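You operate a simulated robot arm through the tools that you are given. There is no shell and no other tool.

You run a simulated robot arm. Do the job below in one go: nothing can be reset, and whatever is moved stays where it is left.

## Task
Reset the breaker named on the heat trip plate and restart the heat.
Fine: heat main off to open the door; shut it, heat main on, press heat on.

The check looks at the end state, three seconds after you hand in, the way a careful person would. Anything else that was tipped, shoved, dropped, spilled or broken makes it a failure.

## Robot
A 7-joint arm with a two-finger parallel gripper, fixed in place. Base frame: the origin is on the floor under the middle of its stand, x ahead of it, y to its left, z up. Lengths are in mm, angles in degrees, forces in N, time in s.
With the tool pointing down near the work surface it reaches from about 360 to 860 mm from the base axis. Its first joint turns from -166.0 to 166.0 degrees. Payload 3.43 kg.
The TCP is the grasp point between the finger pads, 34 mm short of the fingertips. In the tool frame z runs along the fingers and y along their closing line. The gripper opens to 128 mm. The fingers are 24 mm wide and 12 mm thick; the gripper's body (48 by 130 mm) begins 96 mm behind the TCP.
Orientation is that of the tool frame in the base frame, as [roll, pitch, yaw] about the fixed x, y, z axes, in that order (R = Rz(yaw) Ry(pitch) Rx(roll)). With the fingers straight down and closing along the base's y, the tool's x points along the base's -x, its y along +y and its z along -z.

## Interface
- The arm moves only by the tool play_rows. Its argument "deltas" is a list of rows, each an object (a shift or turn left out is 0, a gripper value left out holds the last) with "translation": the shift along the tool's x, y, z in units of 20 mm (1.0 is 20 mm), a list of three; "turn": the turn, a rotation vector about the tool's x, y, z in units of 4 degrees (1.0 is 4 degrees), a list of three; "gripper": the opening, from 0 (shut) to 1 (fully open). In form: [{"translation": [tx, ty, tz], "turn": [ax, ay, az], "gripper": gripper}, ...]. A call has 1 to 20 rows; each row shifts and turns the commanded pose from where the row before left it, along the tool's axes as they then stand. A call with a number of a shift or a turn outside -1 to 1 is refused whole. Rows are played at 5 a second. More than 50 mm and 8.6 degrees between two rows, or a gripper value outside its range, and nothing of the call is played. A pose out of reach is approached as far as the arm can. The call stops where the force on the tool passes 40 N (or 10 N more than at its start, if that is more) or the arm is blocked; 0.2 s more then pass. Each finger travels about 153 mm/s and halts on what it meets, pressing with about 29 N; the grip force reading is that of the motor and also rises with nothing between the fingers. The clock runs only during rows and for 0.2 s after the last one: add rows that do not move to give the fingers time. The reply holds the time, the measured pose of the TCP, the force on the tool along the base axes, the opening and the grip force, in the units named above and with some noise, with the torque about the TCP (base axes, N m) and any sound that the robot's microphone picked up.
- Cameras (640 x 400 px; columns grow to the right, rows downward): "scene" is now at [176.6, -45, 1561]; the picture's right is [-0.54, -0.84, 0.00], its down [-0.58, 0.37, -0.73] and it looks along [0.61, -0.39, -0.69] (base axes); focal length 288 px, centre (320, 200). "wrist" rides on the gripper at [76, -11, -160] in the tool frame; the picture's right is [0.15, 0.99, 0.00], its down [-0.88, 0.13, -0.46] and it looks along [-0.45, 0.07, 0.89] (tool axes); focal length 234 px, centre (320, 200). There is no depth. A picture from a camera that has moved, and an enlarged one, comes with that camera's place and axes in the base frame and with its lens.
- grab_frame(camera): a new picture of that camera. It takes no simulated time.
- aim_head(pan, tilt): turns the head with the scene camera to pan (to the left, within 132 degrees either way) and tilt (down, from -29 to 69), counted from straight ahead of the robot. It gives what a move gives.
- zoom(camera, box): a new picture of the part [left, top, right, bottom] of that camera's present view, enlarged. It takes no simulated time.
- job_done(): hands the job in; it is judged then, once.

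Places have to be worked out from the pictures, the camera data and where the tool is seen. Open the gripper and draw the arm clear of the work before you hand the job in, unless the task says otherwise.

The tools are called by a JSON object that holds its "api" and its "payload". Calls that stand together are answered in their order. play_rows: Moves the arm, as the interface text tells. Its arguments: {"type":"object","properties":{"deltas":{"type":"array"}},"required":["deltas"]} The other tools are called the same way: aim_head (pan, tilt) turns the head that bears the scene camera; grab_frame (camera) takes a picture; zoom (camera, box) takes an enlarged picture of a part of a camera's view; job_done () hands the job in.

At the start:

```text
clock: 0.0
tcp_pos: [406.0, -144.1, 1373.1]
orientation: [-180.0, 0.0, -180.0]
force: [0.2, 0.2, -0.1]
moment: [0.01, 0.0, 0.01]
finger_gap: 128.0
grasp_force: 0.1
head pan, tilt (commanded): [-32.7, 43.4]
```

scene: 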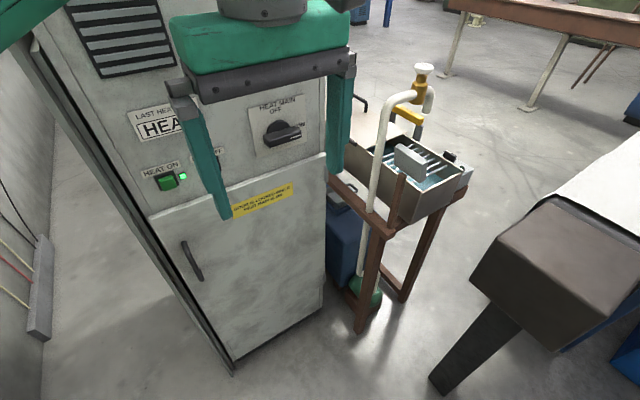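
wrist: 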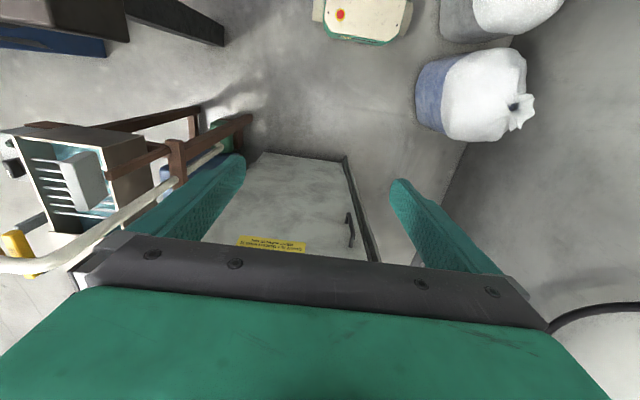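

I start by looking closely at the cabinet front: the plates, the main switch, the buttons and the door.

{"api": "zoom", "payload": {"camera": "scene", "box": [30, 0, 350, 200]}}

{"api": "zoom", "payload": {"camera": "scene", "box": [100, 80, 340, 230]}}

{"api": "zoom", "payload": {"camera": "scene", "box": [120, 180, 340, 380]}}

```text
2.00 times, centred on (190, 100) of scene
camera zoom: at [176.6, -45.0, 1561.0], right [-0.54, -0.84, 0.0], down [-0.58, 0.37, -0.73], along [0.61, -0.39, -0.69], focal length 576 px, centre (580, 400)
```

zoom: 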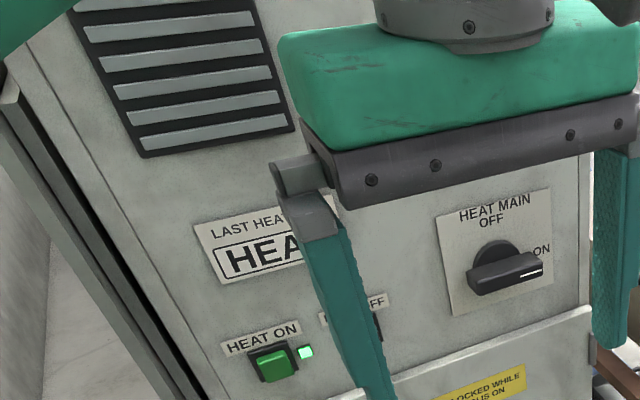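

```text
2.67 times, centred on (220, 155) of scene
camera zoom: at [176.6, -45.0, 1561.0], right [-0.54, -0.84, 0.0], down [-0.58, 0.37, -0.73], along [0.61, -0.39, -0.69], focal length 767 px, centre (587, 320)
```

zoom: 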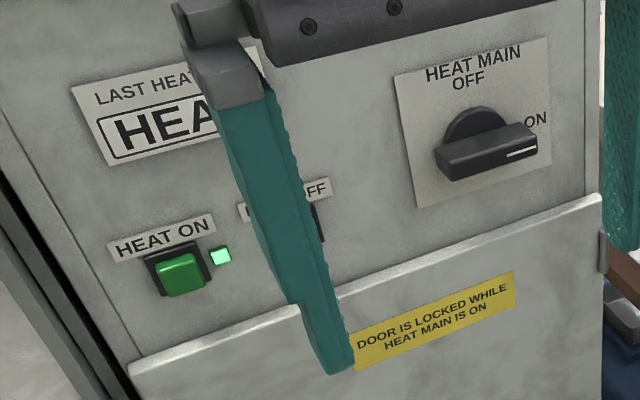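

```text
2.00 times, centred on (230, 280) of scene
camera zoom: at [176.6, -45.0, 1561.0], right [-0.54, -0.84, 0.0], down [-0.58, 0.37, -0.73], along [0.61, -0.39, -0.69], focal length 576 px, centre (500, 40)
```

zoom: 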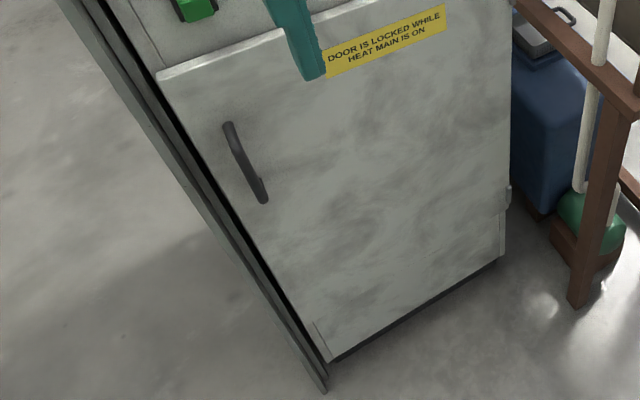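

The cabinet front faces the robot (roughly the plane x≈770), with the door hinged on the right (−y) side. I turn the head for an unobstructed view of the front and of the surroundings.

{"api": "aim_head", "payload": {"pan": -10, "tilt": 35}}

{"api": "grab_frame", "payload": {"camera": "scene"}}

```text
clock: 0.9
tcp_pos: [406.0, -145.1, 1373.4]
orientation: [180.0, 0.0, -180.0]
force: [0.3, -0.2, -0.5]
moment: [0.05, -0.03, 0.01]
finger_gap: 128.0
grasp_force: 0.0
head pan, tilt (commanded): [-10.0, 35.0]
```

```text
taken
camera scene: at [193.9, -15.8, 1573.6], right [-0.17, -0.98, 0.0], down [-0.56, 0.1, -0.82], along [0.81, -0.14, -0.57], focal length 288 px, centre (320, 200)
```

scene: 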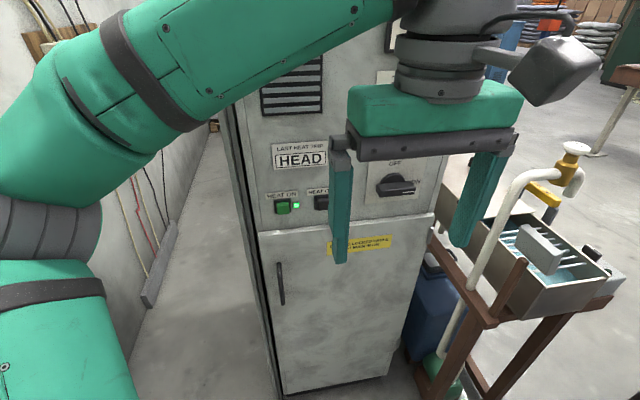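

The trip plate reads "HEAD". I zoom in to confirm it and to measure the cabinet's features.

{"api": "zoom", "payload": {"camera": "scene", "box": [230, 120, 450, 260]}}

{"api": "zoom", "payload": {"camera": "scene", "box": [220, 220, 460, 400]}}

{"api": "zoom", "payload": {"camera": "scene", "box": [400, 120, 640, 270]}}

```text
2.86 times, centred on (340, 190) of scene
camera zoom: at [193.9, -15.8, 1573.6], right [-0.17, -0.98, 0.0], down [-0.56, 0.1, -0.82], along [0.81, -0.14, -0.57], focal length 822 px, centre (263, 229)
```

zoom: 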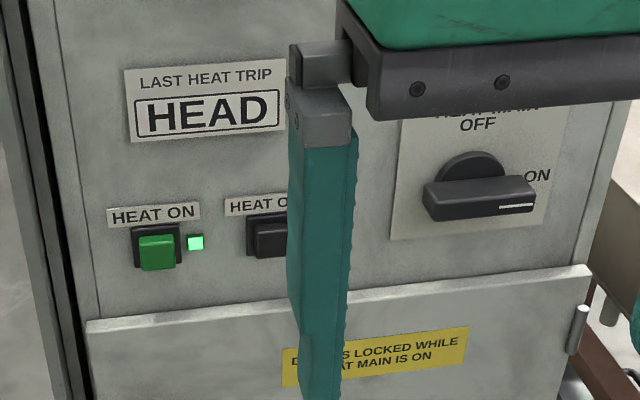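

```text
2.22 times, centred on (340, 310) of scene
camera zoom: at [193.9, -15.8, 1573.6], right [-0.17, -0.98, 0.0], down [-0.56, 0.1, -0.82], along [0.81, -0.14, -0.57], focal length 639 px, centre (276, -44)
```

zoom: 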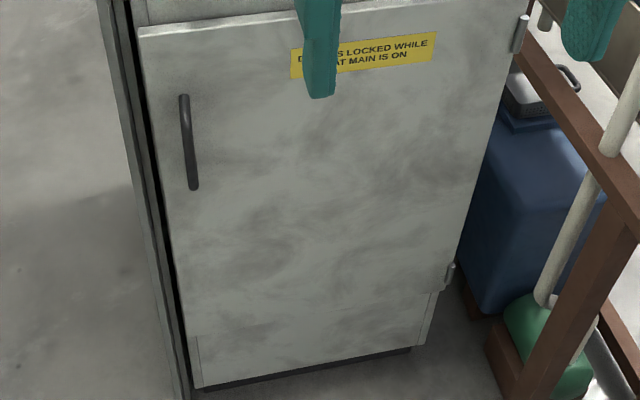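

```text
2.67 times, centred on (520, 195) of scene
camera zoom: at [193.9, -15.8, 1573.6], right [-0.17, -0.98, 0.0], down [-0.56, 0.1, -0.82], along [0.81, -0.14, -0.57], focal length 767 px, centre (-213, 213)
```

zoom: 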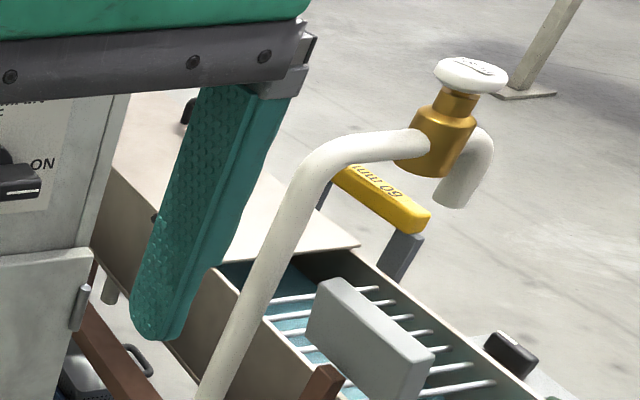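

The plate reads "HEAD", so the HEAD breaker is the target. Before moving I survey the surroundings: the bench to the right, and the space around the door's swing.

{"api": "aim_head", "payload": {"pan": -45, "tilt": 50}}

{"api": "grab_frame", "payload": {"camera": "scene"}}

{"api": "aim_head", "payload": {"pan": 20, "tilt": 45}}

{"api": "grab_frame", "payload": {"camera": "scene"}}

```text
clock: 1.9
tcp_pos: [405.9, -145.1, 1373.9]
orientation: [-180.0, 0.0, 179.9]
force: [0.0, -0.6, 0.2]
moment: [0.0, 0.02, -0.01]
finger_gap: 128.1
grasp_force: 0.1
head pan, tilt (commanded): [-45.0, 50.0]
```

```text
taken
camera scene: at [161.7, -54.8, 1551.9], right [-0.71, -0.71, 0.0], down [-0.54, 0.54, -0.64], along [0.46, -0.45, -0.77], focal length 288 px, centre (320, 200)
```

scene: 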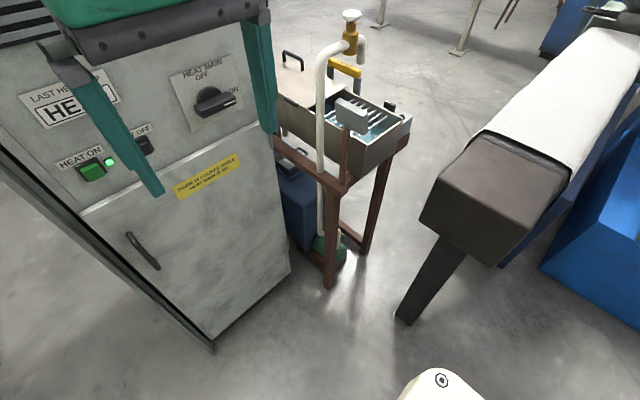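

```text
clock: 3.2
tcp_pos: [405.8, -145.1, 1373.0]
orientation: [180.0, -0.1, 180.0]
force: [1.3, 0.4, 0.0]
moment: [0.0, -0.02, 0.01]
finger_gap: 127.9
grasp_force: 0.1
head pan, tilt (commanded): [20.0, 45.0]
```

```text
taken
camera scene: at [183.6, 27.3, 1558.8], right [0.34, -0.94, 0.0], down [-0.66, -0.24, -0.71], along [0.66, 0.24, -0.71], focal length 288 px, centre (320, 200)
```

scene: 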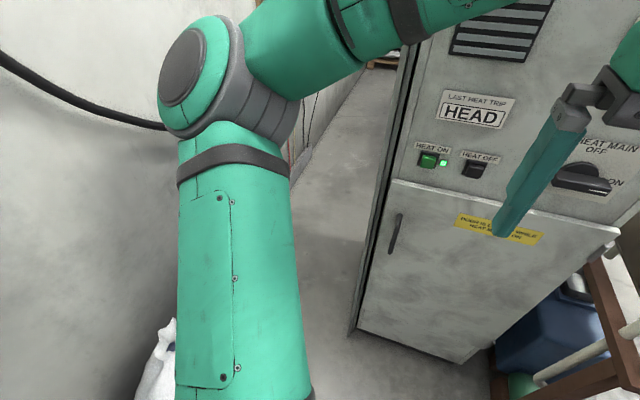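

Nothing stands in front of the cabinet; the bench post is at about (590, −580) and its parts lie right of the door swing. I move the tool forward and down, clear of the cabinet front (x≈780), before pitching it to point at the cabinet.

{"api": "play_rows", "payload": {"deltas": [{"translation": [-1, 0, 1]}, {"translation": [-1, 0, 1]}, {"translation": [-1, 0, 1]}, {"translation": [-1, 0, 1]}, {"translation": [-1, 0, 1]}, {"translation": [-1, 0, 1]}, {"translation": [-1, 0, 1]}]}}

{"api": "aim_head", "payload": {"pan": -10, "tilt": 35}}

{"api": "grab_frame", "payload": {"camera": "scene"}}

{"api": "grab_frame", "payload": {"camera": "wrist"}}

```text
clock: 4.8
tcp_pos: [545.6, -145.0, 1232.4]
orientation: [180.0, 0.0, 179.9]
force: [-0.5, -0.8, 0.4]
moment: [-0.01, -0.03, 0.0]
finger_gap: 128.3
grasp_force: 0.0
head pan, tilt (commanded): [20.0, 45.0]
```

```text
clock: 5.8
tcp_pos: [546.3, -144.4, 1232.1]
orientation: [180.0, 0.0, 180.0]
force: [-0.9, -1.1, -0.5]
moment: [-0.03, 0.0, -0.01]
finger_gap: 128.0
grasp_force: 0.0
head pan, tilt (commanded): [-10.0, 35.0]
```

```text
taken
camera scene: at [194.0, -15.6, 1573.6], right [-0.17, -0.98, 0.0], down [-0.57, 0.1, -0.82], along [0.81, -0.14, -0.57], focal length 288 px, centre (320, 200)
```

scene: 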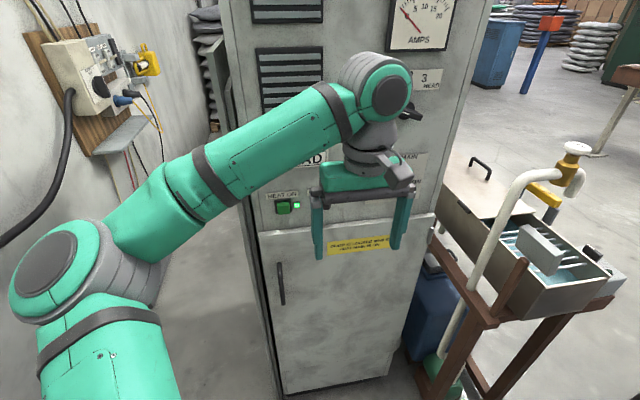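

```text
taken
camera wrist: at [470.6, -155.5, 1391.6], right [-0.15, 0.99, 0.0], down [0.88, 0.13, 0.46], along [0.45, 0.07, -0.89], focal length 234 px, centre (320, 200)
```

wrist: 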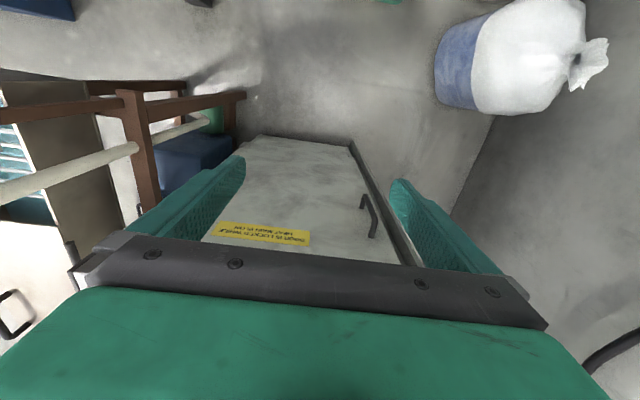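

There is an ammeter and a tag "3 … HEAD" higher on the panel. I look at it closely.

{"api": "zoom", "payload": {"camera": "scene", "box": [360, 0, 480, 120]}}

{"api": "aim_head", "payload": {"pan": -15, "tilt": 10}}

{"api": "grab_frame", "payload": {"camera": "scene"}}

```text
3.33 times, centred on (420, 60) of scene
camera zoom: at [194.0, -15.6, 1573.6], right [-0.17, -0.98, 0.0], down [-0.57, 0.1, -0.82], along [0.81, -0.14, -0.57], focal length 959 px, centre (-13, 667)
```

zoom: 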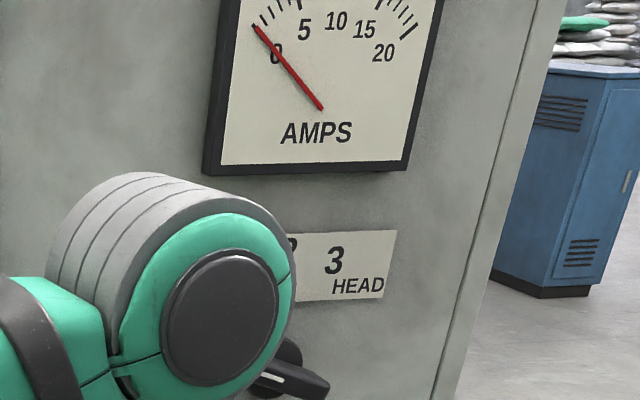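

```text
clock: 6.7
tcp_pos: [546.0, -144.7, 1231.3]
orientation: [179.9, 0.0, 179.9]
force: [1.1, -0.2, -0.9]
moment: [0.0, -0.03, 0.0]
finger_gap: 127.9
grasp_force: 0.1
head pan, tilt (commanded): [-15.0, 10.0]
```

```text
taken
camera scene: at [197.0, -24.5, 1613.7], right [-0.26, -0.97, 0.0], down [-0.17, 0.05, -0.98], along [0.95, -0.25, -0.17], focal length 288 px, centre (320, 200)
```

scene: 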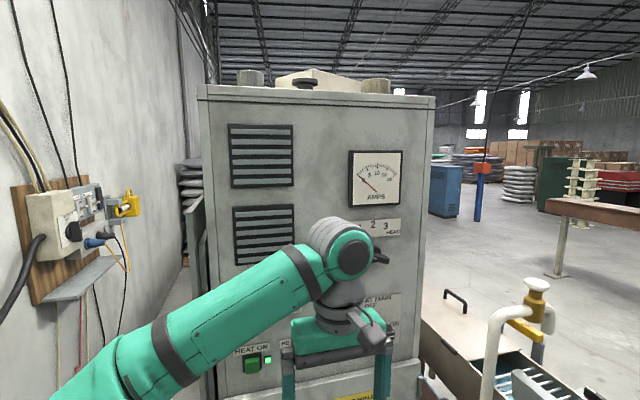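

The arm blocks part of the panel but is clear of it. I now pitch the tool about its y axis by −90° so the fingers point at the cabinet (+x), holding the TCP in place.

{"api": "play_rows", "payload": {"deltas": [{"turn": [0, -1, 0]}, {"turn": [0, -1, 0]}, {"turn": [0, -1, 0]}, {"turn": [0, -1, 0]}, {"turn": [0, -1, 0]}, {"turn": [0, -1, 0]}, {"turn": [0, -1, 0]}, {"turn": [0, -1, 0]}, {"turn": [0, -1, 0]}, {"turn": [0, -1, 0]}, {"turn": [0, -1, 0]}]}}

{"api": "grab_frame", "payload": {"camera": "scene"}}

```text
clock: 9.1
tcp_pos: [546.1, -144.0, 1233.9]
orientation: [-179.9, 43.9, -180.0]
force: [-0.6, 0.3, -0.2]
moment: [0.02, 0.03, 0.0]
finger_gap: 127.8
grasp_force: 0.3
head pan, tilt (commanded): [-15.0, 10.0]
```

```text
taken
camera scene: at [197.1, -24.5, 1613.7], right [-0.26, -0.97, 0.0], down [-0.17, 0.04, -0.98], along [0.95, -0.26, -0.17], focal length 288 px, centre (320, 200)
```

scene: 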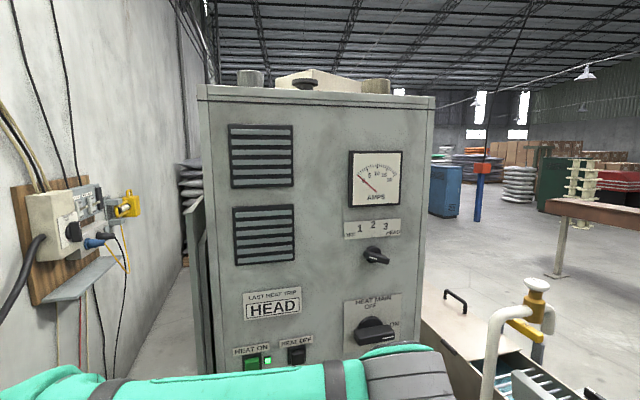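

The panel is now clearly visible. I zoom in for the labels and measurements.

{"api": "zoom", "payload": {"camera": "scene", "box": [210, 200, 430, 370]}}

{"api": "zoom", "payload": {"camera": "scene", "box": [330, 140, 430, 270]}}

{"api": "aim_head", "payload": {"pan": -15, "tilt": 40}}

{"api": "grab_frame", "payload": {"camera": "scene"}}

```text
2.35 times, centred on (320, 285) of scene
camera zoom: at [197.1, -24.5, 1613.7], right [-0.26, -0.97, 0.0], down [-0.17, 0.04, -0.98], along [0.95, -0.26, -0.17], focal length 677 px, centre (320, 0)
```

zoom: 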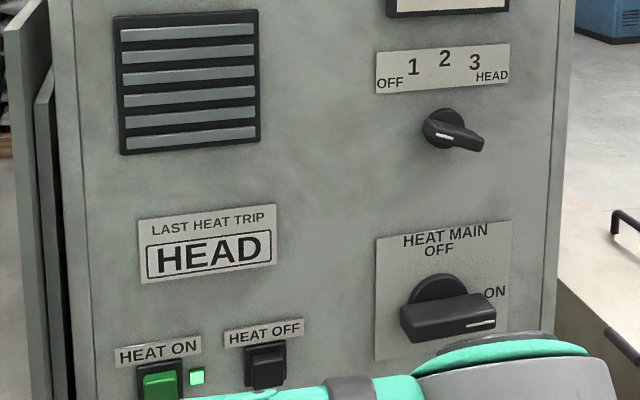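

```text
3.08 times, centred on (380, 205) of scene
camera zoom: at [197.1, -24.5, 1613.7], right [-0.26, -0.97, 0.0], down [-0.17, 0.04, -0.98], along [0.95, -0.26, -0.17], focal length 885 px, centre (135, 185)
```

zoom: 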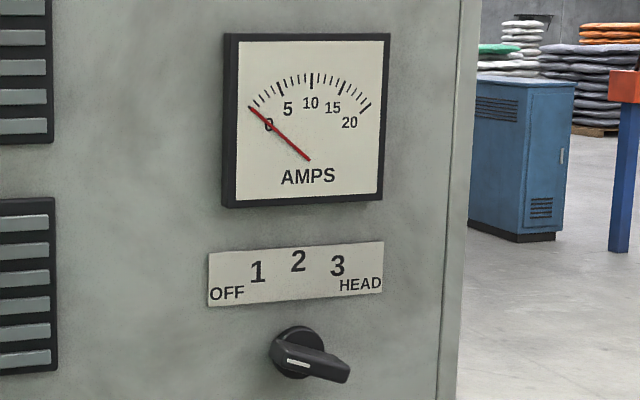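

```text
clock: 10.0
tcp_pos: [546.5, -144.1, 1233.3]
orientation: [-179.9, 44.0, 179.9]
force: [0.1, -0.2, -0.3]
moment: [0.0, 0.01, 0.0]
finger_gap: 127.9
grasp_force: 0.0
head pan, tilt (commanded): [-15.0, 40.0]
```

```text
taken
camera scene: at [189.3, -22.4, 1566.1], right [-0.26, -0.97, 0.0], down [-0.62, 0.17, -0.77], along [0.74, -0.2, -0.64], focal length 288 px, centre (320, 200)
```

scene: 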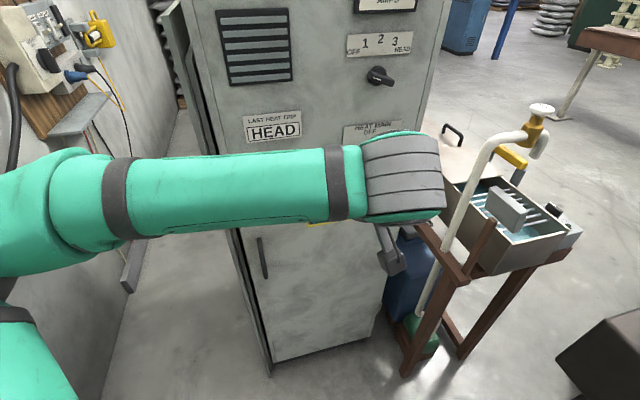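

The ammeter selector (OFF 1 2 3 HEAD) is not part of the job, so I leave it alone; the HEAT MAIN knob is at about y=−315, z=1175. I finish the pitch and slide in −y toward the knob while staying at x≈546.

{"api": "play_rows", "payload": {"deltas": [{"translation": [0, -0.75, 0], "turn": [0, -1, 0]}, {"translation": [0, -0.75, 0], "turn": [0, -1, 0]}, {"translation": [0, -0.75, 0], "turn": [0, -1, 0]}, {"translation": [0, -0.75, 0], "turn": [0, -1, 0]}, {"translation": [0, -0.75, 0], "turn": [0, -1, 0]}, {"translation": [0, -0.75, 0], "turn": [0, -1, 0]}, {"translation": [0, -0.75, 0], "turn": [0, -1, 0]}, {"translation": [0, -0.75, 0], "turn": [0, -1, 0]}, {"translation": [0, -0.75, 0], "turn": [0, -1, 0]}, {"translation": [0, -0.75, 0], "turn": [0, -1, 0]}, {"translation": [0, -0.75, 0], "turn": [0, -1, 0]}, {"translation": [0, -0.3, 0], "turn": [0, -0.5, 0]}]}}

{"api": "grab_frame", "payload": {"camera": "scene"}}

{"api": "grab_frame", "payload": {"camera": "wrist"}}

```text
clock: 12.6
tcp_pos: [547.1, -313.3, 1215.7]
orientation: [-169.2, 87.6, -169.1]
force: [-0.7, 0.4, -0.4]
moment: [0.0, 0.01, -0.01]
finger_gap: 127.8
grasp_force: 0.1
head pan, tilt (commanded): [-15.0, 40.0]
```

```text
taken
camera scene: at [189.3, -22.4, 1566.1], right [-0.26, -0.97, 0.0], down [-0.62, 0.17, -0.77], along [0.74, -0.2, -0.64], focal length 288 px, centre (320, 200)
```

scene: 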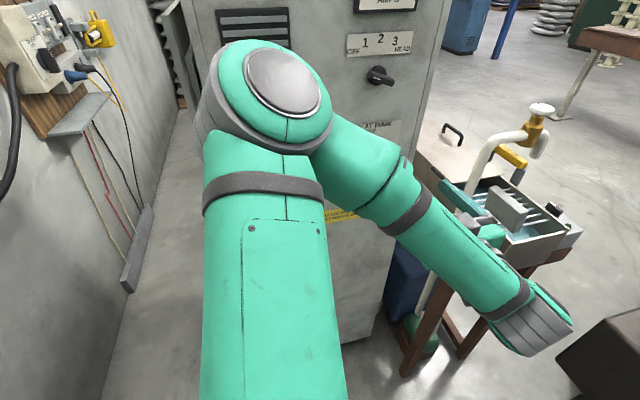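

```text
taken
camera wrist: at [385.3, -325.6, 1146.2], right [-0.01, 0.99, -0.15], down [-0.42, 0.14, 0.9], along [0.91, 0.07, 0.41], focal length 234 px, centre (320, 200)
```

wrist: 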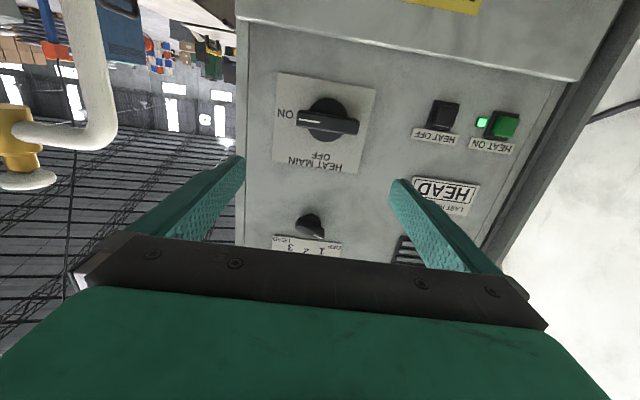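

The fingers now point at the cabinet with the knob in the wrist view, but the reading shows the arm lagging (pitch 87.6°, z 1216). I let it settle and re-read before going on.

{"api": "play_rows", "payload": {"deltas": [{"translation": [0, 0, 0]}, {"translation": [0, 0, 0]}, {"translation": [0, 0, 0]}, {"translation": [0, 0, 0]}]}}

{"api": "aim_head", "payload": {"pan": -40, "tilt": 60}}

{"api": "grab_frame", "payload": {"camera": "scene"}}

{"api": "grab_frame", "payload": {"camera": "wrist"}}

```text
clock: 13.6
tcp_pos: [545.1, -317.2, 1213.7]
orientation: [178.0, 87.6, 177.7]
force: [-0.4, 0.5, 0.5]
moment: [0.02, -0.01, -0.02]
finger_gap: 128.2
grasp_force: 0.1
head pan, tilt (commanded): [-15.0, 40.0]
```

```text
clock: 14.5
tcp_pos: [545.4, -315.6, 1212.7]
orientation: [-179.3, 87.6, -179.3]
force: [0.3, 0.5, 0.6]
moment: [0.03, -0.03, 0.02]
finger_gap: 128.0
grasp_force: 0.1
head pan, tilt (commanded): [-40.0, 60.0]
```

```text
taken
camera scene: at [158.3, -43.3, 1539.3], right [-0.64, -0.77, 0.0], down [-0.66, 0.56, -0.5], along [0.38, -0.32, -0.87], focal length 288 px, centre (320, 200)
```

scene: 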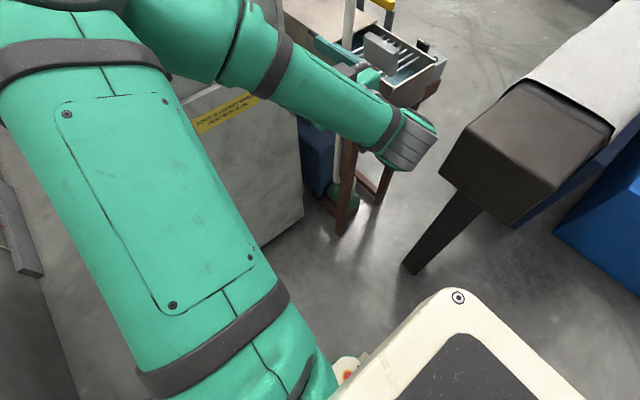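

```text
taken
camera wrist: at [383.6, -326.6, 1144.0], right [0.0, 0.99, -0.15], down [-0.42, 0.13, 0.9], along [0.91, 0.06, 0.41], focal length 234 px, centre (320, 200)
```

wrist: 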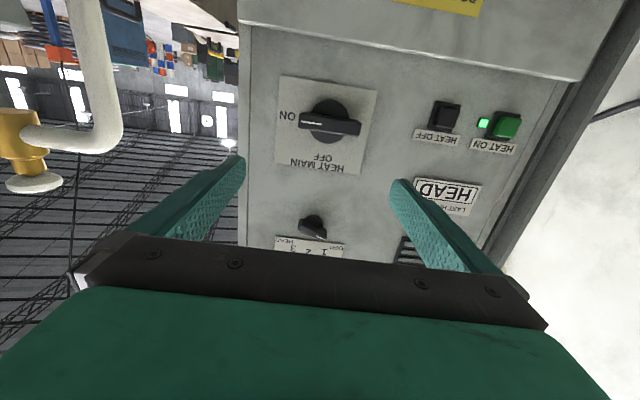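

The remaining offset (z −20, pitch −2.4°) looks like the arm being folded too tightly near the base, not contact (force ≈0). I move forward 60 mm to see whether it recovers; the fingertips stay well short of the panel.

{"api": "play_rows", "payload": {"deltas": [{"translation": [0, 0, 1]}, {"translation": [0, 0, 1]}, {"translation": [0, 0, 1]}, {"translation": [0, 0, 0]}, {"translation": [0, 0, 0]}]}}

{"api": "grab_frame", "payload": {"camera": "scene"}}

```text
clock: 15.7
tcp_pos: [605.3, -316.6, 1210.7]
orientation: [-173.9, 87.7, -173.9]
force: [-0.4, -0.2, -0.2]
moment: [-0.01, -0.04, -0.02]
finger_gap: 128.3
grasp_force: 0.1
head pan, tilt (commanded): [-40.0, 60.0]
```

```text
taken
camera scene: at [158.3, -43.3, 1539.3], right [-0.64, -0.77, 0.0], down [-0.66, 0.56, -0.5], along [0.38, -0.32, -0.87], focal length 288 px, centre (320, 200)
```

scene: 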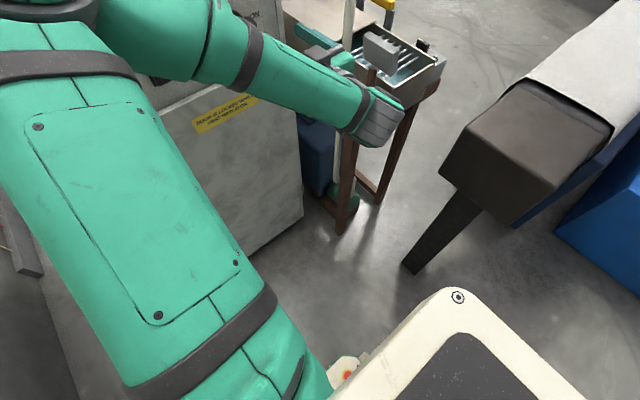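

The commanded pose simply stands at pitch 87.6°, so I work from measured poses. I correct the pitch by −2.4° and roll +90° about the tool axis so the fingers close vertically, over and under the knob's horizontal bar.

{"api": "play_rows", "payload": {"deltas": [{"turn": [0, -0.6, 0]}, {"turn": [0, 0, 1]}, {"turn": [0, 0, 1]}, {"turn": [0, 0, 1]}, {"turn": [0, 0, 1]}, {"turn": [0, 0, 1]}, {"turn": [0, 0, 1]}, {"turn": [0, 0, 1]}, {"turn": [0, 0, 1]}, {"turn": [0, 0, 1]}, {"turn": [0, 0, 1]}, {"turn": [0, 0, 1]}]}}

{"api": "grab_frame", "payload": {"camera": "wrist"}}

{"api": "grab_frame", "payload": {"camera": "scene"}}

```text
clock: 18.3
tcp_pos: [605.8, -314.8, 1211.1]
orientation: [89.8, 46.1, 89.9]
force: [0.2, -1.0, -0.2]
moment: [0.01, 0.0, 0.03]
finger_gap: 128.1
grasp_force: 0.0
head pan, tilt (commanded): [-40.0, 60.0]
```

```text
taken
camera wrist: at [447.0, -270.6, 1148.8], right [0.0, 0.81, 0.58], down [-0.46, -0.52, 0.72], along [0.89, -0.26, 0.37], focal length 234 px, centre (320, 200)
```

wrist: 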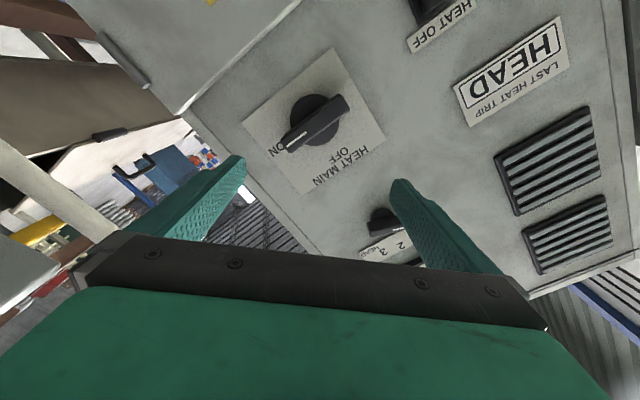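

```text
taken
camera scene: at [158.3, -43.3, 1539.3], right [-0.64, -0.77, 0.0], down [-0.66, 0.56, -0.5], along [0.38, -0.32, -0.87], focal length 288 px, centre (320, 200)
```

scene: 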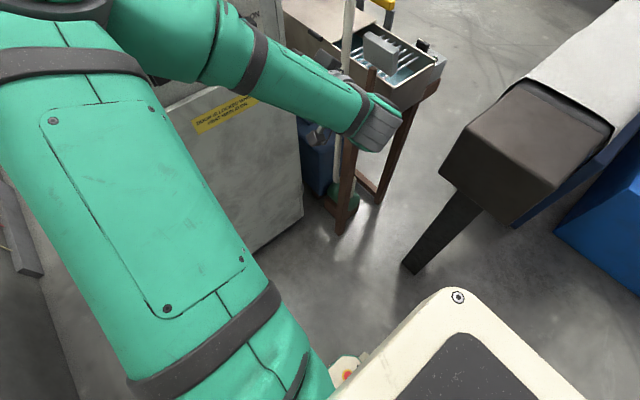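

The roll works well (44° done, TCP held). I continue the remaining 46°.

{"api": "play_rows", "payload": {"deltas": [{"turn": [0, 0, 1]}, {"turn": [0, 0, 1]}, {"turn": [0, 0, 1]}, {"turn": [0, 0, 1]}, {"turn": [0, 0, 1]}, {"turn": [0, 0, 1]}, {"turn": [0, 0, 1]}, {"turn": [0, 0, 1]}, {"turn": [0, 0, 1]}, {"turn": [0, 0, 1]}, {"turn": [0, 0, 1]}, {"turn": [0, 0, 0.5]}, {"turn": [0, 0, 0]}]}}

{"api": "grab_frame", "payload": {"camera": "wrist"}}

```text
clock: 21.1
tcp_pos: [605.2, -315.1, 1211.2]
orientation: [89.9, 0.0, 90.0]
force: [0.2, 0.8, 0.5]
moment: [0.01, -0.01, 0.0]
finger_gap: 128.0
grasp_force: 0.0
head pan, tilt (commanded): [-40.0, 60.0]
```

```text
taken
camera wrist: at [446.3, -239.5, 1199.8], right [0.0, 0.15, 0.99], down [-0.46, -0.88, 0.13], along [0.89, -0.45, 0.07], focal length 234 px, centre (320, 200)
```

wrist: 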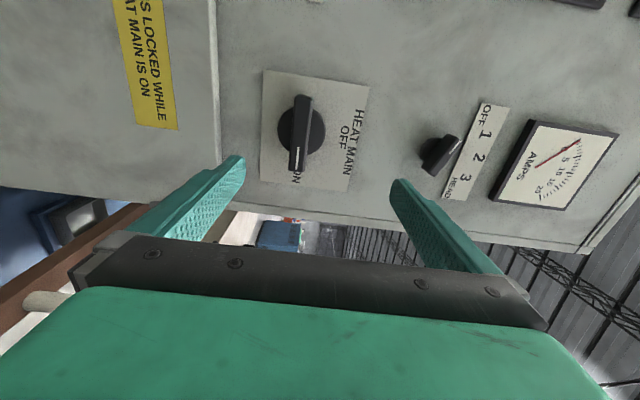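

The tool is now level with the fingers closing vertically. I zoom on the knob to locate the bar relative to the fingers.

{"api": "zoom", "payload": {"camera": "wrist", "box": [220, 60, 400, 200]}}

```text
2.86 times, centred on (310, 130) of wrist
camera zoom: at [446.3, -239.5, 1199.8], right [0.0, 0.15, 0.99], down [-0.46, -0.88, 0.13], along [0.89, -0.45, 0.07], focal length 669 px, centre (349, 400)
```

zoom: 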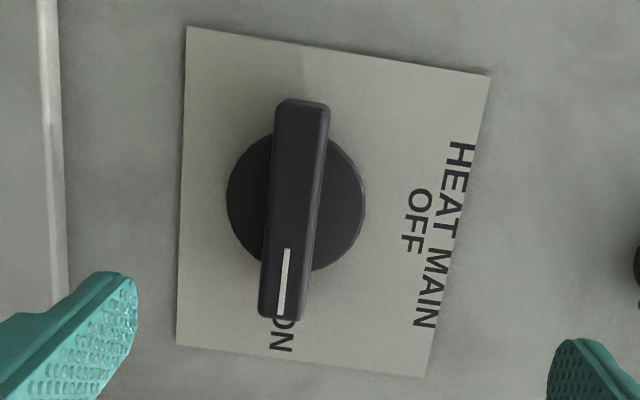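

Triangulating the wrist views puts the knob centre at about y=−305, z=1181, its base disc face near x=778 and the bar's front near x=755. I line up with it, narrow the fingers to about 77 mm and approach to x≈695.

{"api": "play_rows", "payload": {"deltas": [{"translation": [0.5, -1, 0], "gripper": 0.6}, {"translation": [0, -0.5, 1]}, {"translation": [0, 0, 1]}, {"translation": [0, 0, 1]}, {"translation": [0, 0, 1]}, {"translation": [0, 0, 0.5]}, {"translation": [0, 0, 0]}]}}

{"api": "grab_frame", "payload": {"camera": "wrist"}}

{"api": "aim_head", "payload": {"pan": -15, "tilt": 35}}

{"api": "grab_frame", "payload": {"camera": "scene"}}

```text
clock: 22.9
tcp_pos: [694.8, -305.3, 1174.0]
orientation: [90.5, 0.0, 90.1]
force: [-0.1, -0.1, 1.2]
moment: [0.01, 0.04, -0.06]
finger_gap: 76.4
grasp_force: 0.0
head pan, tilt (commanded): [-40.0, 60.0]
stopped in row 7: the arm was blocked; the commanded pose is now the measured one
```

```text
taken
camera wrist: at [534.8, -230.3, 1164.1], right [0.01, 0.15, 0.99], down [-0.45, -0.88, 0.14], along [0.89, -0.45, 0.06], focal length 234 px, centre (320, 200)
```

wrist: 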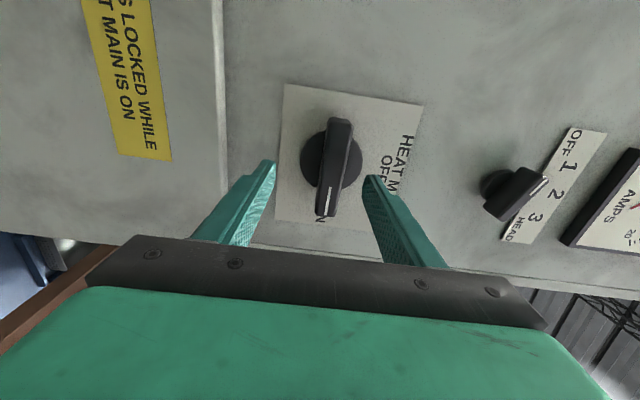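

```text
clock: 23.8
tcp_pos: [694.2, -306.6, 1173.6]
orientation: [90.5, 0.1, 89.9]
force: [0.7, 0.4, -0.6]
moment: [0.02, 0.0, 0.01]
finger_gap: 76.8
grasp_force: 0.1
head pan, tilt (commanded): [-15.0, 35.0]
```

```text
taken
camera scene: at [192.2, -23.4, 1573.5], right [-0.26, -0.97, 0.0], down [-0.55, 0.15, -0.82], along [0.79, -0.21, -0.57], focal length 288 px, centre (320, 200)
```

scene: 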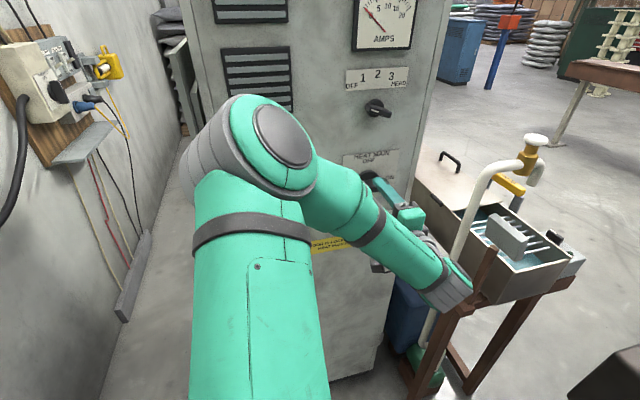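

The row stopped as "blocked" with almost no tool force and z about 7 mm low, so it is likely a joint limit rather than contact. The knob now measures z≈1186, so I try a small upward move and check the response.

{"api": "play_rows", "payload": {"deltas": [{"translation": [0, 0.3, 0]}, {"translation": [0, 0.3, 0]}, {"translation": [0, 0, 0]}]}}

```text
clock: 24.8
tcp_pos: [691.0, -305.6, 1160.6]
orientation: [92.8, 0.2, 90.0]
force: [0.5, 0.0, -0.2]
moment: [-0.02, 0.05, -0.01]
finger_gap: 77.0
grasp_force: 0.1
head pan, tilt (commanded): [-15.0, 35.0]
stopped in row 3: the arm was blocked; the commanded pose is now the measured one
```

Commanded up, the TCP went down and the tool pitched 2.8° nose-down, so a joint limit or an arm link is obstructed. I look at the arm's links from several head angles.

{"api": "grab_frame", "payload": {"camera": "scene"}}

{"api": "aim_head", "payload": {"pan": -20, "tilt": 65}}

{"api": "grab_frame", "payload": {"camera": "scene"}}

{"api": "grab_frame", "payload": {"camera": "wrist"}}

```text
taken
camera scene: at [192.1, -23.2, 1573.6], right [-0.26, -0.97, 0.0], down [-0.55, 0.15, -0.82], along [0.79, -0.21, -0.57], focal length 288 px, centre (320, 200)
```

scene: 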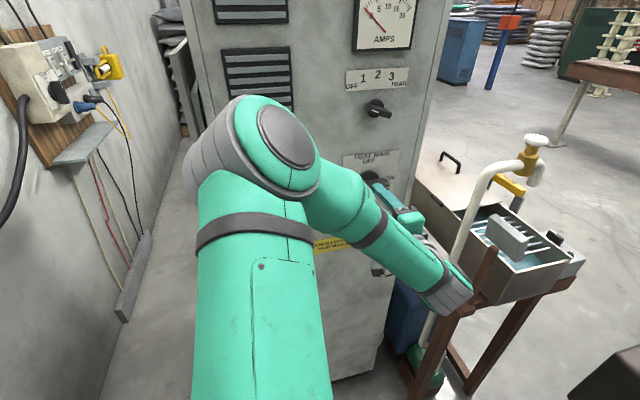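

```text
clock: 25.8
tcp_pos: [691.2, -305.5, 1161.1]
orientation: [92.9, 0.0, 89.9]
force: [-0.4, 0.3, 0.3]
moment: [0.0, -0.01, 0.01]
finger_gap: 76.9
grasp_force: 0.1
head pan, tilt (commanded): [-20.0, 65.0]
```

```text
taken
camera scene: at [164.3, -21.3, 1533.8], right [-0.34, -0.94, 0.0], down [-0.85, 0.31, -0.42], along [0.4, -0.14, -0.91], focal length 288 px, centre (320, 200)
```

scene: 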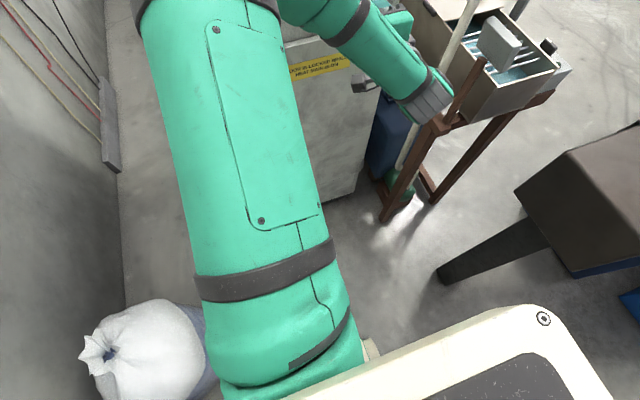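

```text
taken
camera wrist: at [531.9, -230.0, 1157.4], right [0.05, 0.15, 0.99], down [-0.45, -0.88, 0.15], along [0.89, -0.45, 0.02], focal length 234 px, centre (320, 200)
```

wrist: 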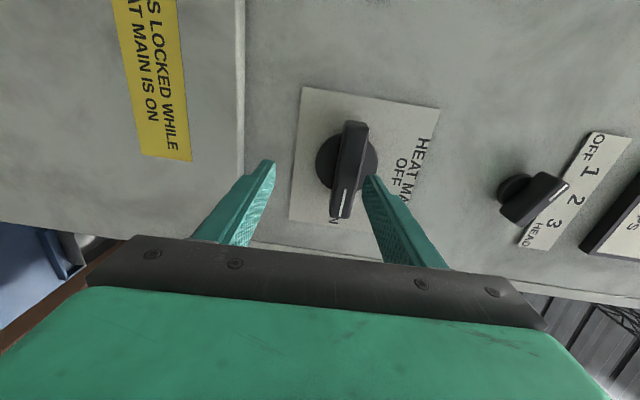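

To find out whether a link is touching something, I triangulate the elbow from two head angles.

{"api": "aim_head", "payload": {"pan": 30, "tilt": 25}}

{"api": "grab_frame", "payload": {"camera": "scene"}}

{"api": "aim_head", "payload": {"pan": -45, "tilt": 25}}

{"api": "grab_frame", "payload": {"camera": "scene"}}

```text
clock: 26.9
tcp_pos: [690.3, -306.3, 1159.9]
orientation: [92.8, 0.2, 90.0]
force: [-0.2, 0.2, 0.1]
moment: [0.03, 0.0, 0.01]
finger_gap: 76.8
grasp_force: 0.1
head pan, tilt (commanded): [30.0, 25.0]
```

```text
taken
camera scene: at [187.0, 45.5, 1589.3], right [0.5, -0.87, 0.0], down [-0.37, -0.21, -0.91], along [0.79, 0.45, -0.42], focal length 288 px, centre (320, 200)
```

scene: 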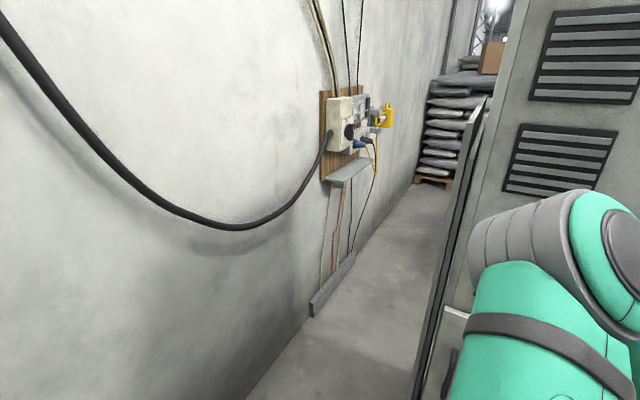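

```text
clock: 28.4
tcp_pos: [691.0, -306.1, 1161.1]
orientation: [92.8, 0.1, 89.9]
force: [0.2, -0.4, -0.5]
moment: [0.01, 0.04, 0.03]
finger_gap: 76.6
grasp_force: 0.0
head pan, tilt (commanded): [-45.0, 25.0]
```

```text
taken
camera scene: at [172.4, -65.6, 1589.4], right [-0.71, -0.71, 0.0], down [-0.3, 0.3, -0.91], along [0.64, -0.64, -0.42], focal length 288 px, centre (320, 200)
```

scene: 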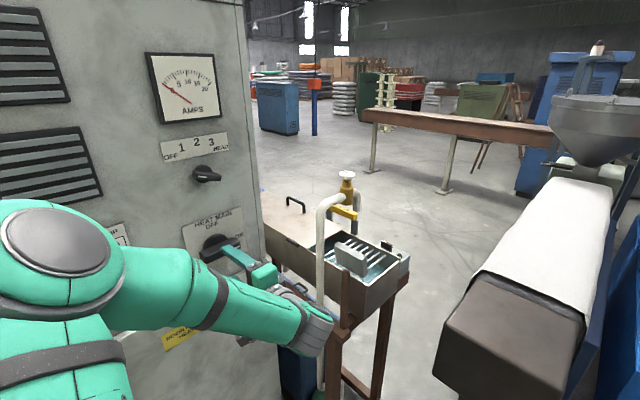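

The elbow is at about (503, −49, 1421), far from everything, so nothing is touching and it must be a joint limit in this folded configuration. I back off 60 mm and re-level to see where it frees up.

{"api": "play_rows", "payload": {"deltas": [{"translation": [0, 0, -1]}, {"translation": [0, 0, -1]}, {"translation": [0, 0, -1]}, {"translation": [0, 0, -1]}, {"turn": [-0.7, 0, 0]}, {"translation": [0, 0, 0]}]}}

{"api": "play_rows", "payload": {"deltas": [{"translation": [0, 0.5, 0]}, {"translation": [0, 0.5, 0]}, {"translation": [0, 0, 0]}]}}

```text
clock: 29.8
tcp_pos: [609.8, -304.9, 1150.5]
orientation: [91.6, 0.2, 90.2]
force: [-0.5, 0.7, 0.0]
moment: [0.0, -0.02, -0.01]
finger_gap: 76.9
grasp_force: 0.1
head pan, tilt (commanded): [-45.0, 25.0]
```

```text
clock: 30.6
tcp_pos: [608.4, -307.1, 1167.1]
orientation: [91.7, -0.1, 89.9]
force: [-1.0, -0.8, 0.1]
moment: [0.02, 0.01, 0.07]
finger_gap: 77.0
grasp_force: 0.1
head pan, tilt (commanded): [-45.0, 25.0]
```

The wrist flex limit binds when the hand is level; a nose-down hand relieves it greatly. I switch to a nose-down (about 35°) poking posture: pitch down first, then undo the roll, all in free space at x≈608.

{"api": "play_rows", "payload": {"deltas": [{"turn": [1, 0, 0]}, {"turn": [1, 0, 0]}, {"turn": [1, 0, 0]}, {"turn": [1, 0, 0]}, {"turn": [1, 0, 0]}, {"turn": [1, 0, 0]}, {"turn": [1, 0, 0]}, {"turn": [1, 0, 0]}, {"turn": [0.3, 0, 0]}, {"translation": [0, 0, 0]}]}}

{"api": "play_rows", "payload": {"deltas": [{"turn": [0, 0, -1]}, {"turn": [0, 0, -1]}, {"turn": [0, 0, -1]}, {"turn": [0, 0, -1]}, {"turn": [0, 0, -1]}, {"turn": [0, 0, -1]}, {"turn": [0, 0, -1]}, {"turn": [0, 0, -1]}, {"turn": [0, 0, -1]}, {"turn": [0, 0, -1]}, {"turn": [0, 0, -1]}, {"translation": [0, 0, 0]}]}}

```text
clock: 32.8
tcp_pos: [608.8, -307.8, 1171.3]
orientation: [125.0, 0.6, 89.9]
force: [0.0, 0.3, -0.2]
moment: [-0.02, -0.03, 0.0]
finger_gap: 76.8
grasp_force: 0.1
head pan, tilt (commanded): [-45.0, 25.0]
```

```text
clock: 35.4
tcp_pos: [610.8, -306.7, 1178.5]
orientation: [133.6, 35.7, 118.7]
force: [0.1, 0.3, 0.5]
moment: [0.0, -0.04, -0.04]
finger_gap: 76.7
grasp_force: 0.1
head pan, tilt (commanded): [-45.0, 25.0]
```

Tracking is good again in this posture. I finish the roll.

{"api": "play_rows", "payload": {"deltas": [{"turn": [0, 0, -1]}, {"turn": [0, 0, -1]}, {"turn": [0, 0, -1]}, {"turn": [0, 0, -1]}, {"turn": [0, 0, -1]}, {"turn": [0, 0, -1]}, {"turn": [0, 0, -1]}, {"turn": [0, 0, -1]}, {"turn": [0, 0, -1]}, {"turn": [0, 0, -1]}, {"turn": [0, 0, -1]}, {"turn": [0, 0, -0.5]}, {"translation": [0, 0, 0]}]}}

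{"api": "grab_frame", "payload": {"camera": "wrist"}}

{"api": "grab_frame", "payload": {"camera": "scene"}}

```text
clock: 38.2
tcp_pos: [612.0, -306.4, 1190.8]
orientation: [-179.7, 57.4, -179.7]
force: [0.1, 0.2, 0.6]
moment: [0.02, -0.02, -0.01]
finger_gap: 77.0
grasp_force: 0.1
head pan, tilt (commanded): [-45.0, 25.0]
```

```text
taken
camera wrist: at [437.0, -316.8, 1213.1], right [-0.08, 0.99, -0.13], down [0.09, 0.13, 0.99], along [0.99, 0.07, -0.1], focal length 234 px, centre (320, 200)
```

wrist: 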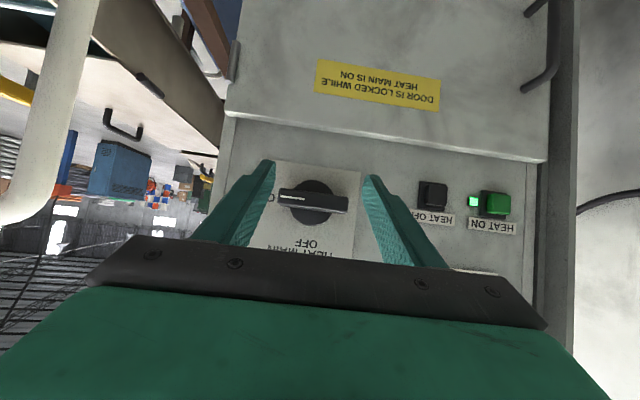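

```text
taken
camera scene: at [172.3, -65.6, 1589.4], right [-0.71, -0.71, 0.0], down [-0.3, 0.3, -0.91], along [0.64, -0.64, -0.42], focal length 288 px, centre (320, 200)
```

scene: 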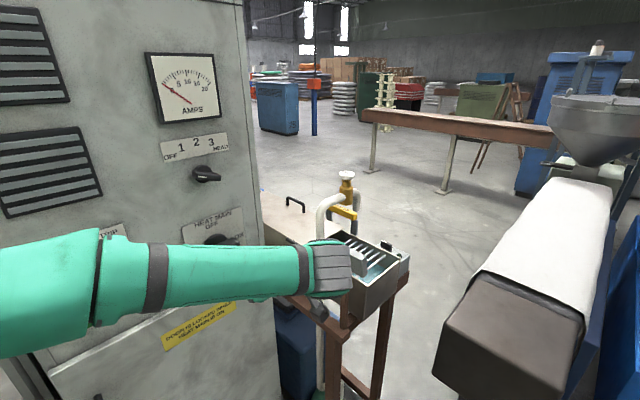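

The hand is now nose-down 32.6° and tracking properly, with the knob between the fingers. I zoom the wrist view to refine the knob, the buttons and the door edge.

{"api": "zoom", "payload": {"camera": "wrist", "box": [220, 100, 420, 260]}}

{"api": "zoom", "payload": {"camera": "wrist", "box": [400, 100, 600, 260]}}

{"api": "aim_head", "payload": {"pan": -20, "tilt": 30}}

{"api": "grab_frame", "payload": {"camera": "scene"}}

```text
2.50 times, centred on (320, 180) of wrist
camera zoom: at [437.0, -316.8, 1213.1], right [-0.08, 0.99, -0.13], down [0.09, 0.13, 0.99], along [0.99, 0.07, -0.1], focal length 585 px, centre (320, 250)
```

zoom: 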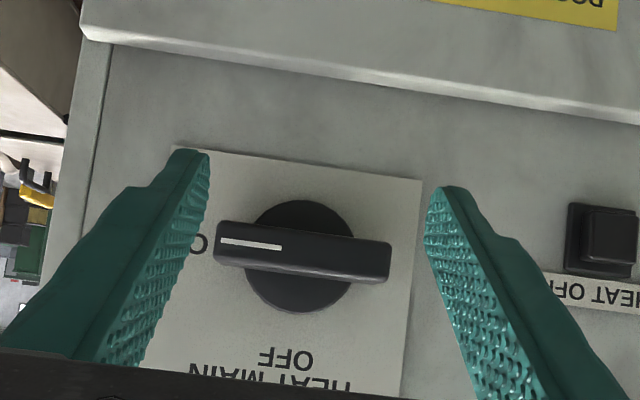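

```text
2.50 times, centred on (500, 180) of wrist
camera zoom: at [437.0, -316.8, 1213.1], right [-0.08, 0.99, -0.13], down [0.09, 0.13, 0.99], along [0.99, 0.07, -0.1], focal length 585 px, centre (-130, 250)
```

zoom: 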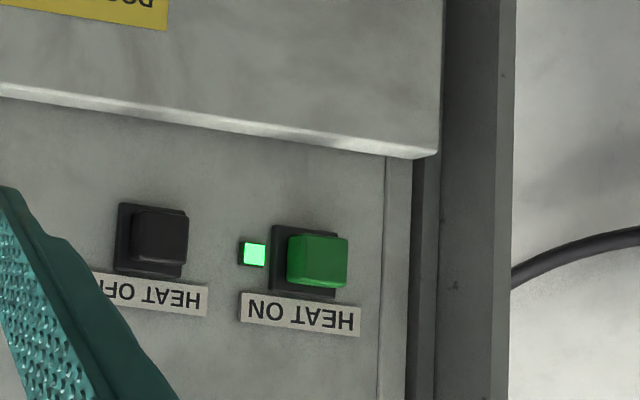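

```text
clock: 39.1
tcp_pos: [612.3, -306.2, 1190.9]
orientation: [-179.7, 57.4, -179.8]
force: [0.7, -0.4, 0.8]
moment: [0.0, 0.02, 0.0]
finger_gap: 76.6
grasp_force: 0.0
head pan, tilt (commanded): [-20.0, 30.0]
```

```text
taken
camera scene: at [192.2, -31.5, 1581.4], right [-0.34, -0.94, 0.0], down [-0.47, 0.17, -0.87], along [0.81, -0.3, -0.5], focal length 288 px, centre (320, 200)
```

scene: 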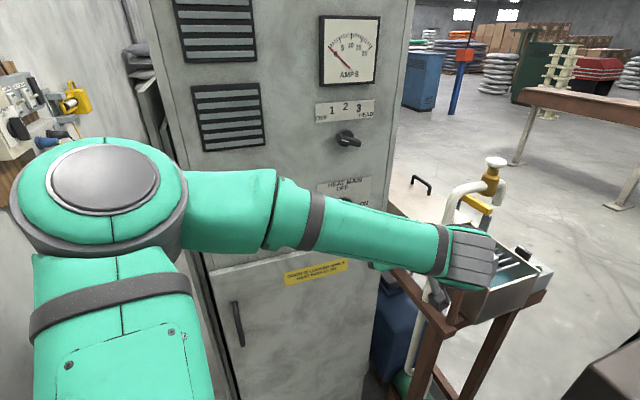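

The knob centre is about y=−304, z=1184, with its bar about 95 mm long and 20 mm thick. I'll use the closed fingers as a poker on the bar's left end: first close them, raise and shift left above that end, still short of the panel.

{"api": "play_rows", "payload": {"deltas": [{"translation": [-0.8, 0.6, -0.5], "gripper": 0}, {"translation": [-0.8, 0.6, -0.5]}, {"translation": [-0.67, 0.7, -0.46]}, {"translation": [-0.7, 0, 1]}, {"translation": [-0.7, 0, 1]}, {"translation": [-0.6, 0, 1]}, {"translation": [0, 0, 0]}, {"translation": [0, 0, 0]}]}}

{"api": "grab_frame", "payload": {"camera": "wrist"}}

{"api": "grab_frame", "payload": {"camera": "scene"}}

```text
clock: 40.9
tcp_pos: [684.4, -267.6, 1231.0]
orientation: [-178.6, 55.9, -178.8]
force: [-0.2, 1.5, 0.2]
moment: [-0.02, 0.01, -0.01]
finger_gap: 0.2
grasp_force: 28.8
head pan, tilt (commanded): [-20.0, 30.0]
```

```text
taken
camera wrist: at [510.0, -278.9, 1259.0], right [-0.08, 0.99, -0.13], down [0.12, 0.14, 0.98], along [0.99, 0.07, -0.13], focal length 234 px, centre (320, 200)
```

wrist: 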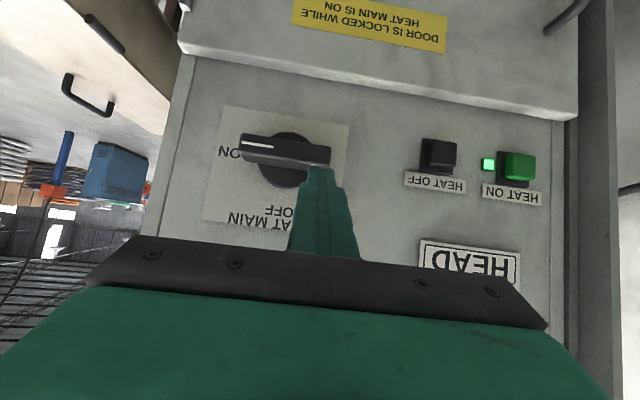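

```text
taken
camera scene: at [192.2, -31.4, 1581.4], right [-0.34, -0.94, 0.0], down [-0.47, 0.17, -0.87], along [0.81, -0.3, -0.5], focal length 288 px, centre (320, 200)
```

scene: 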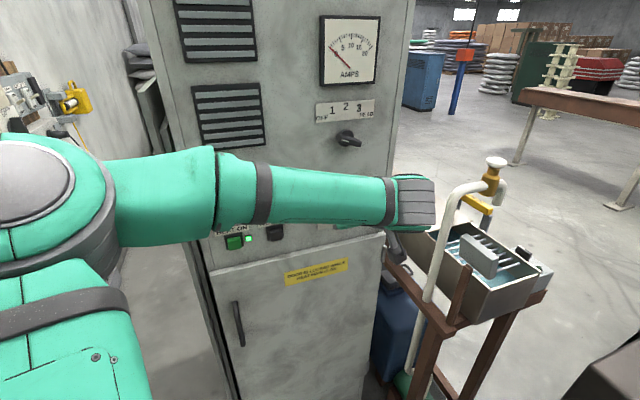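

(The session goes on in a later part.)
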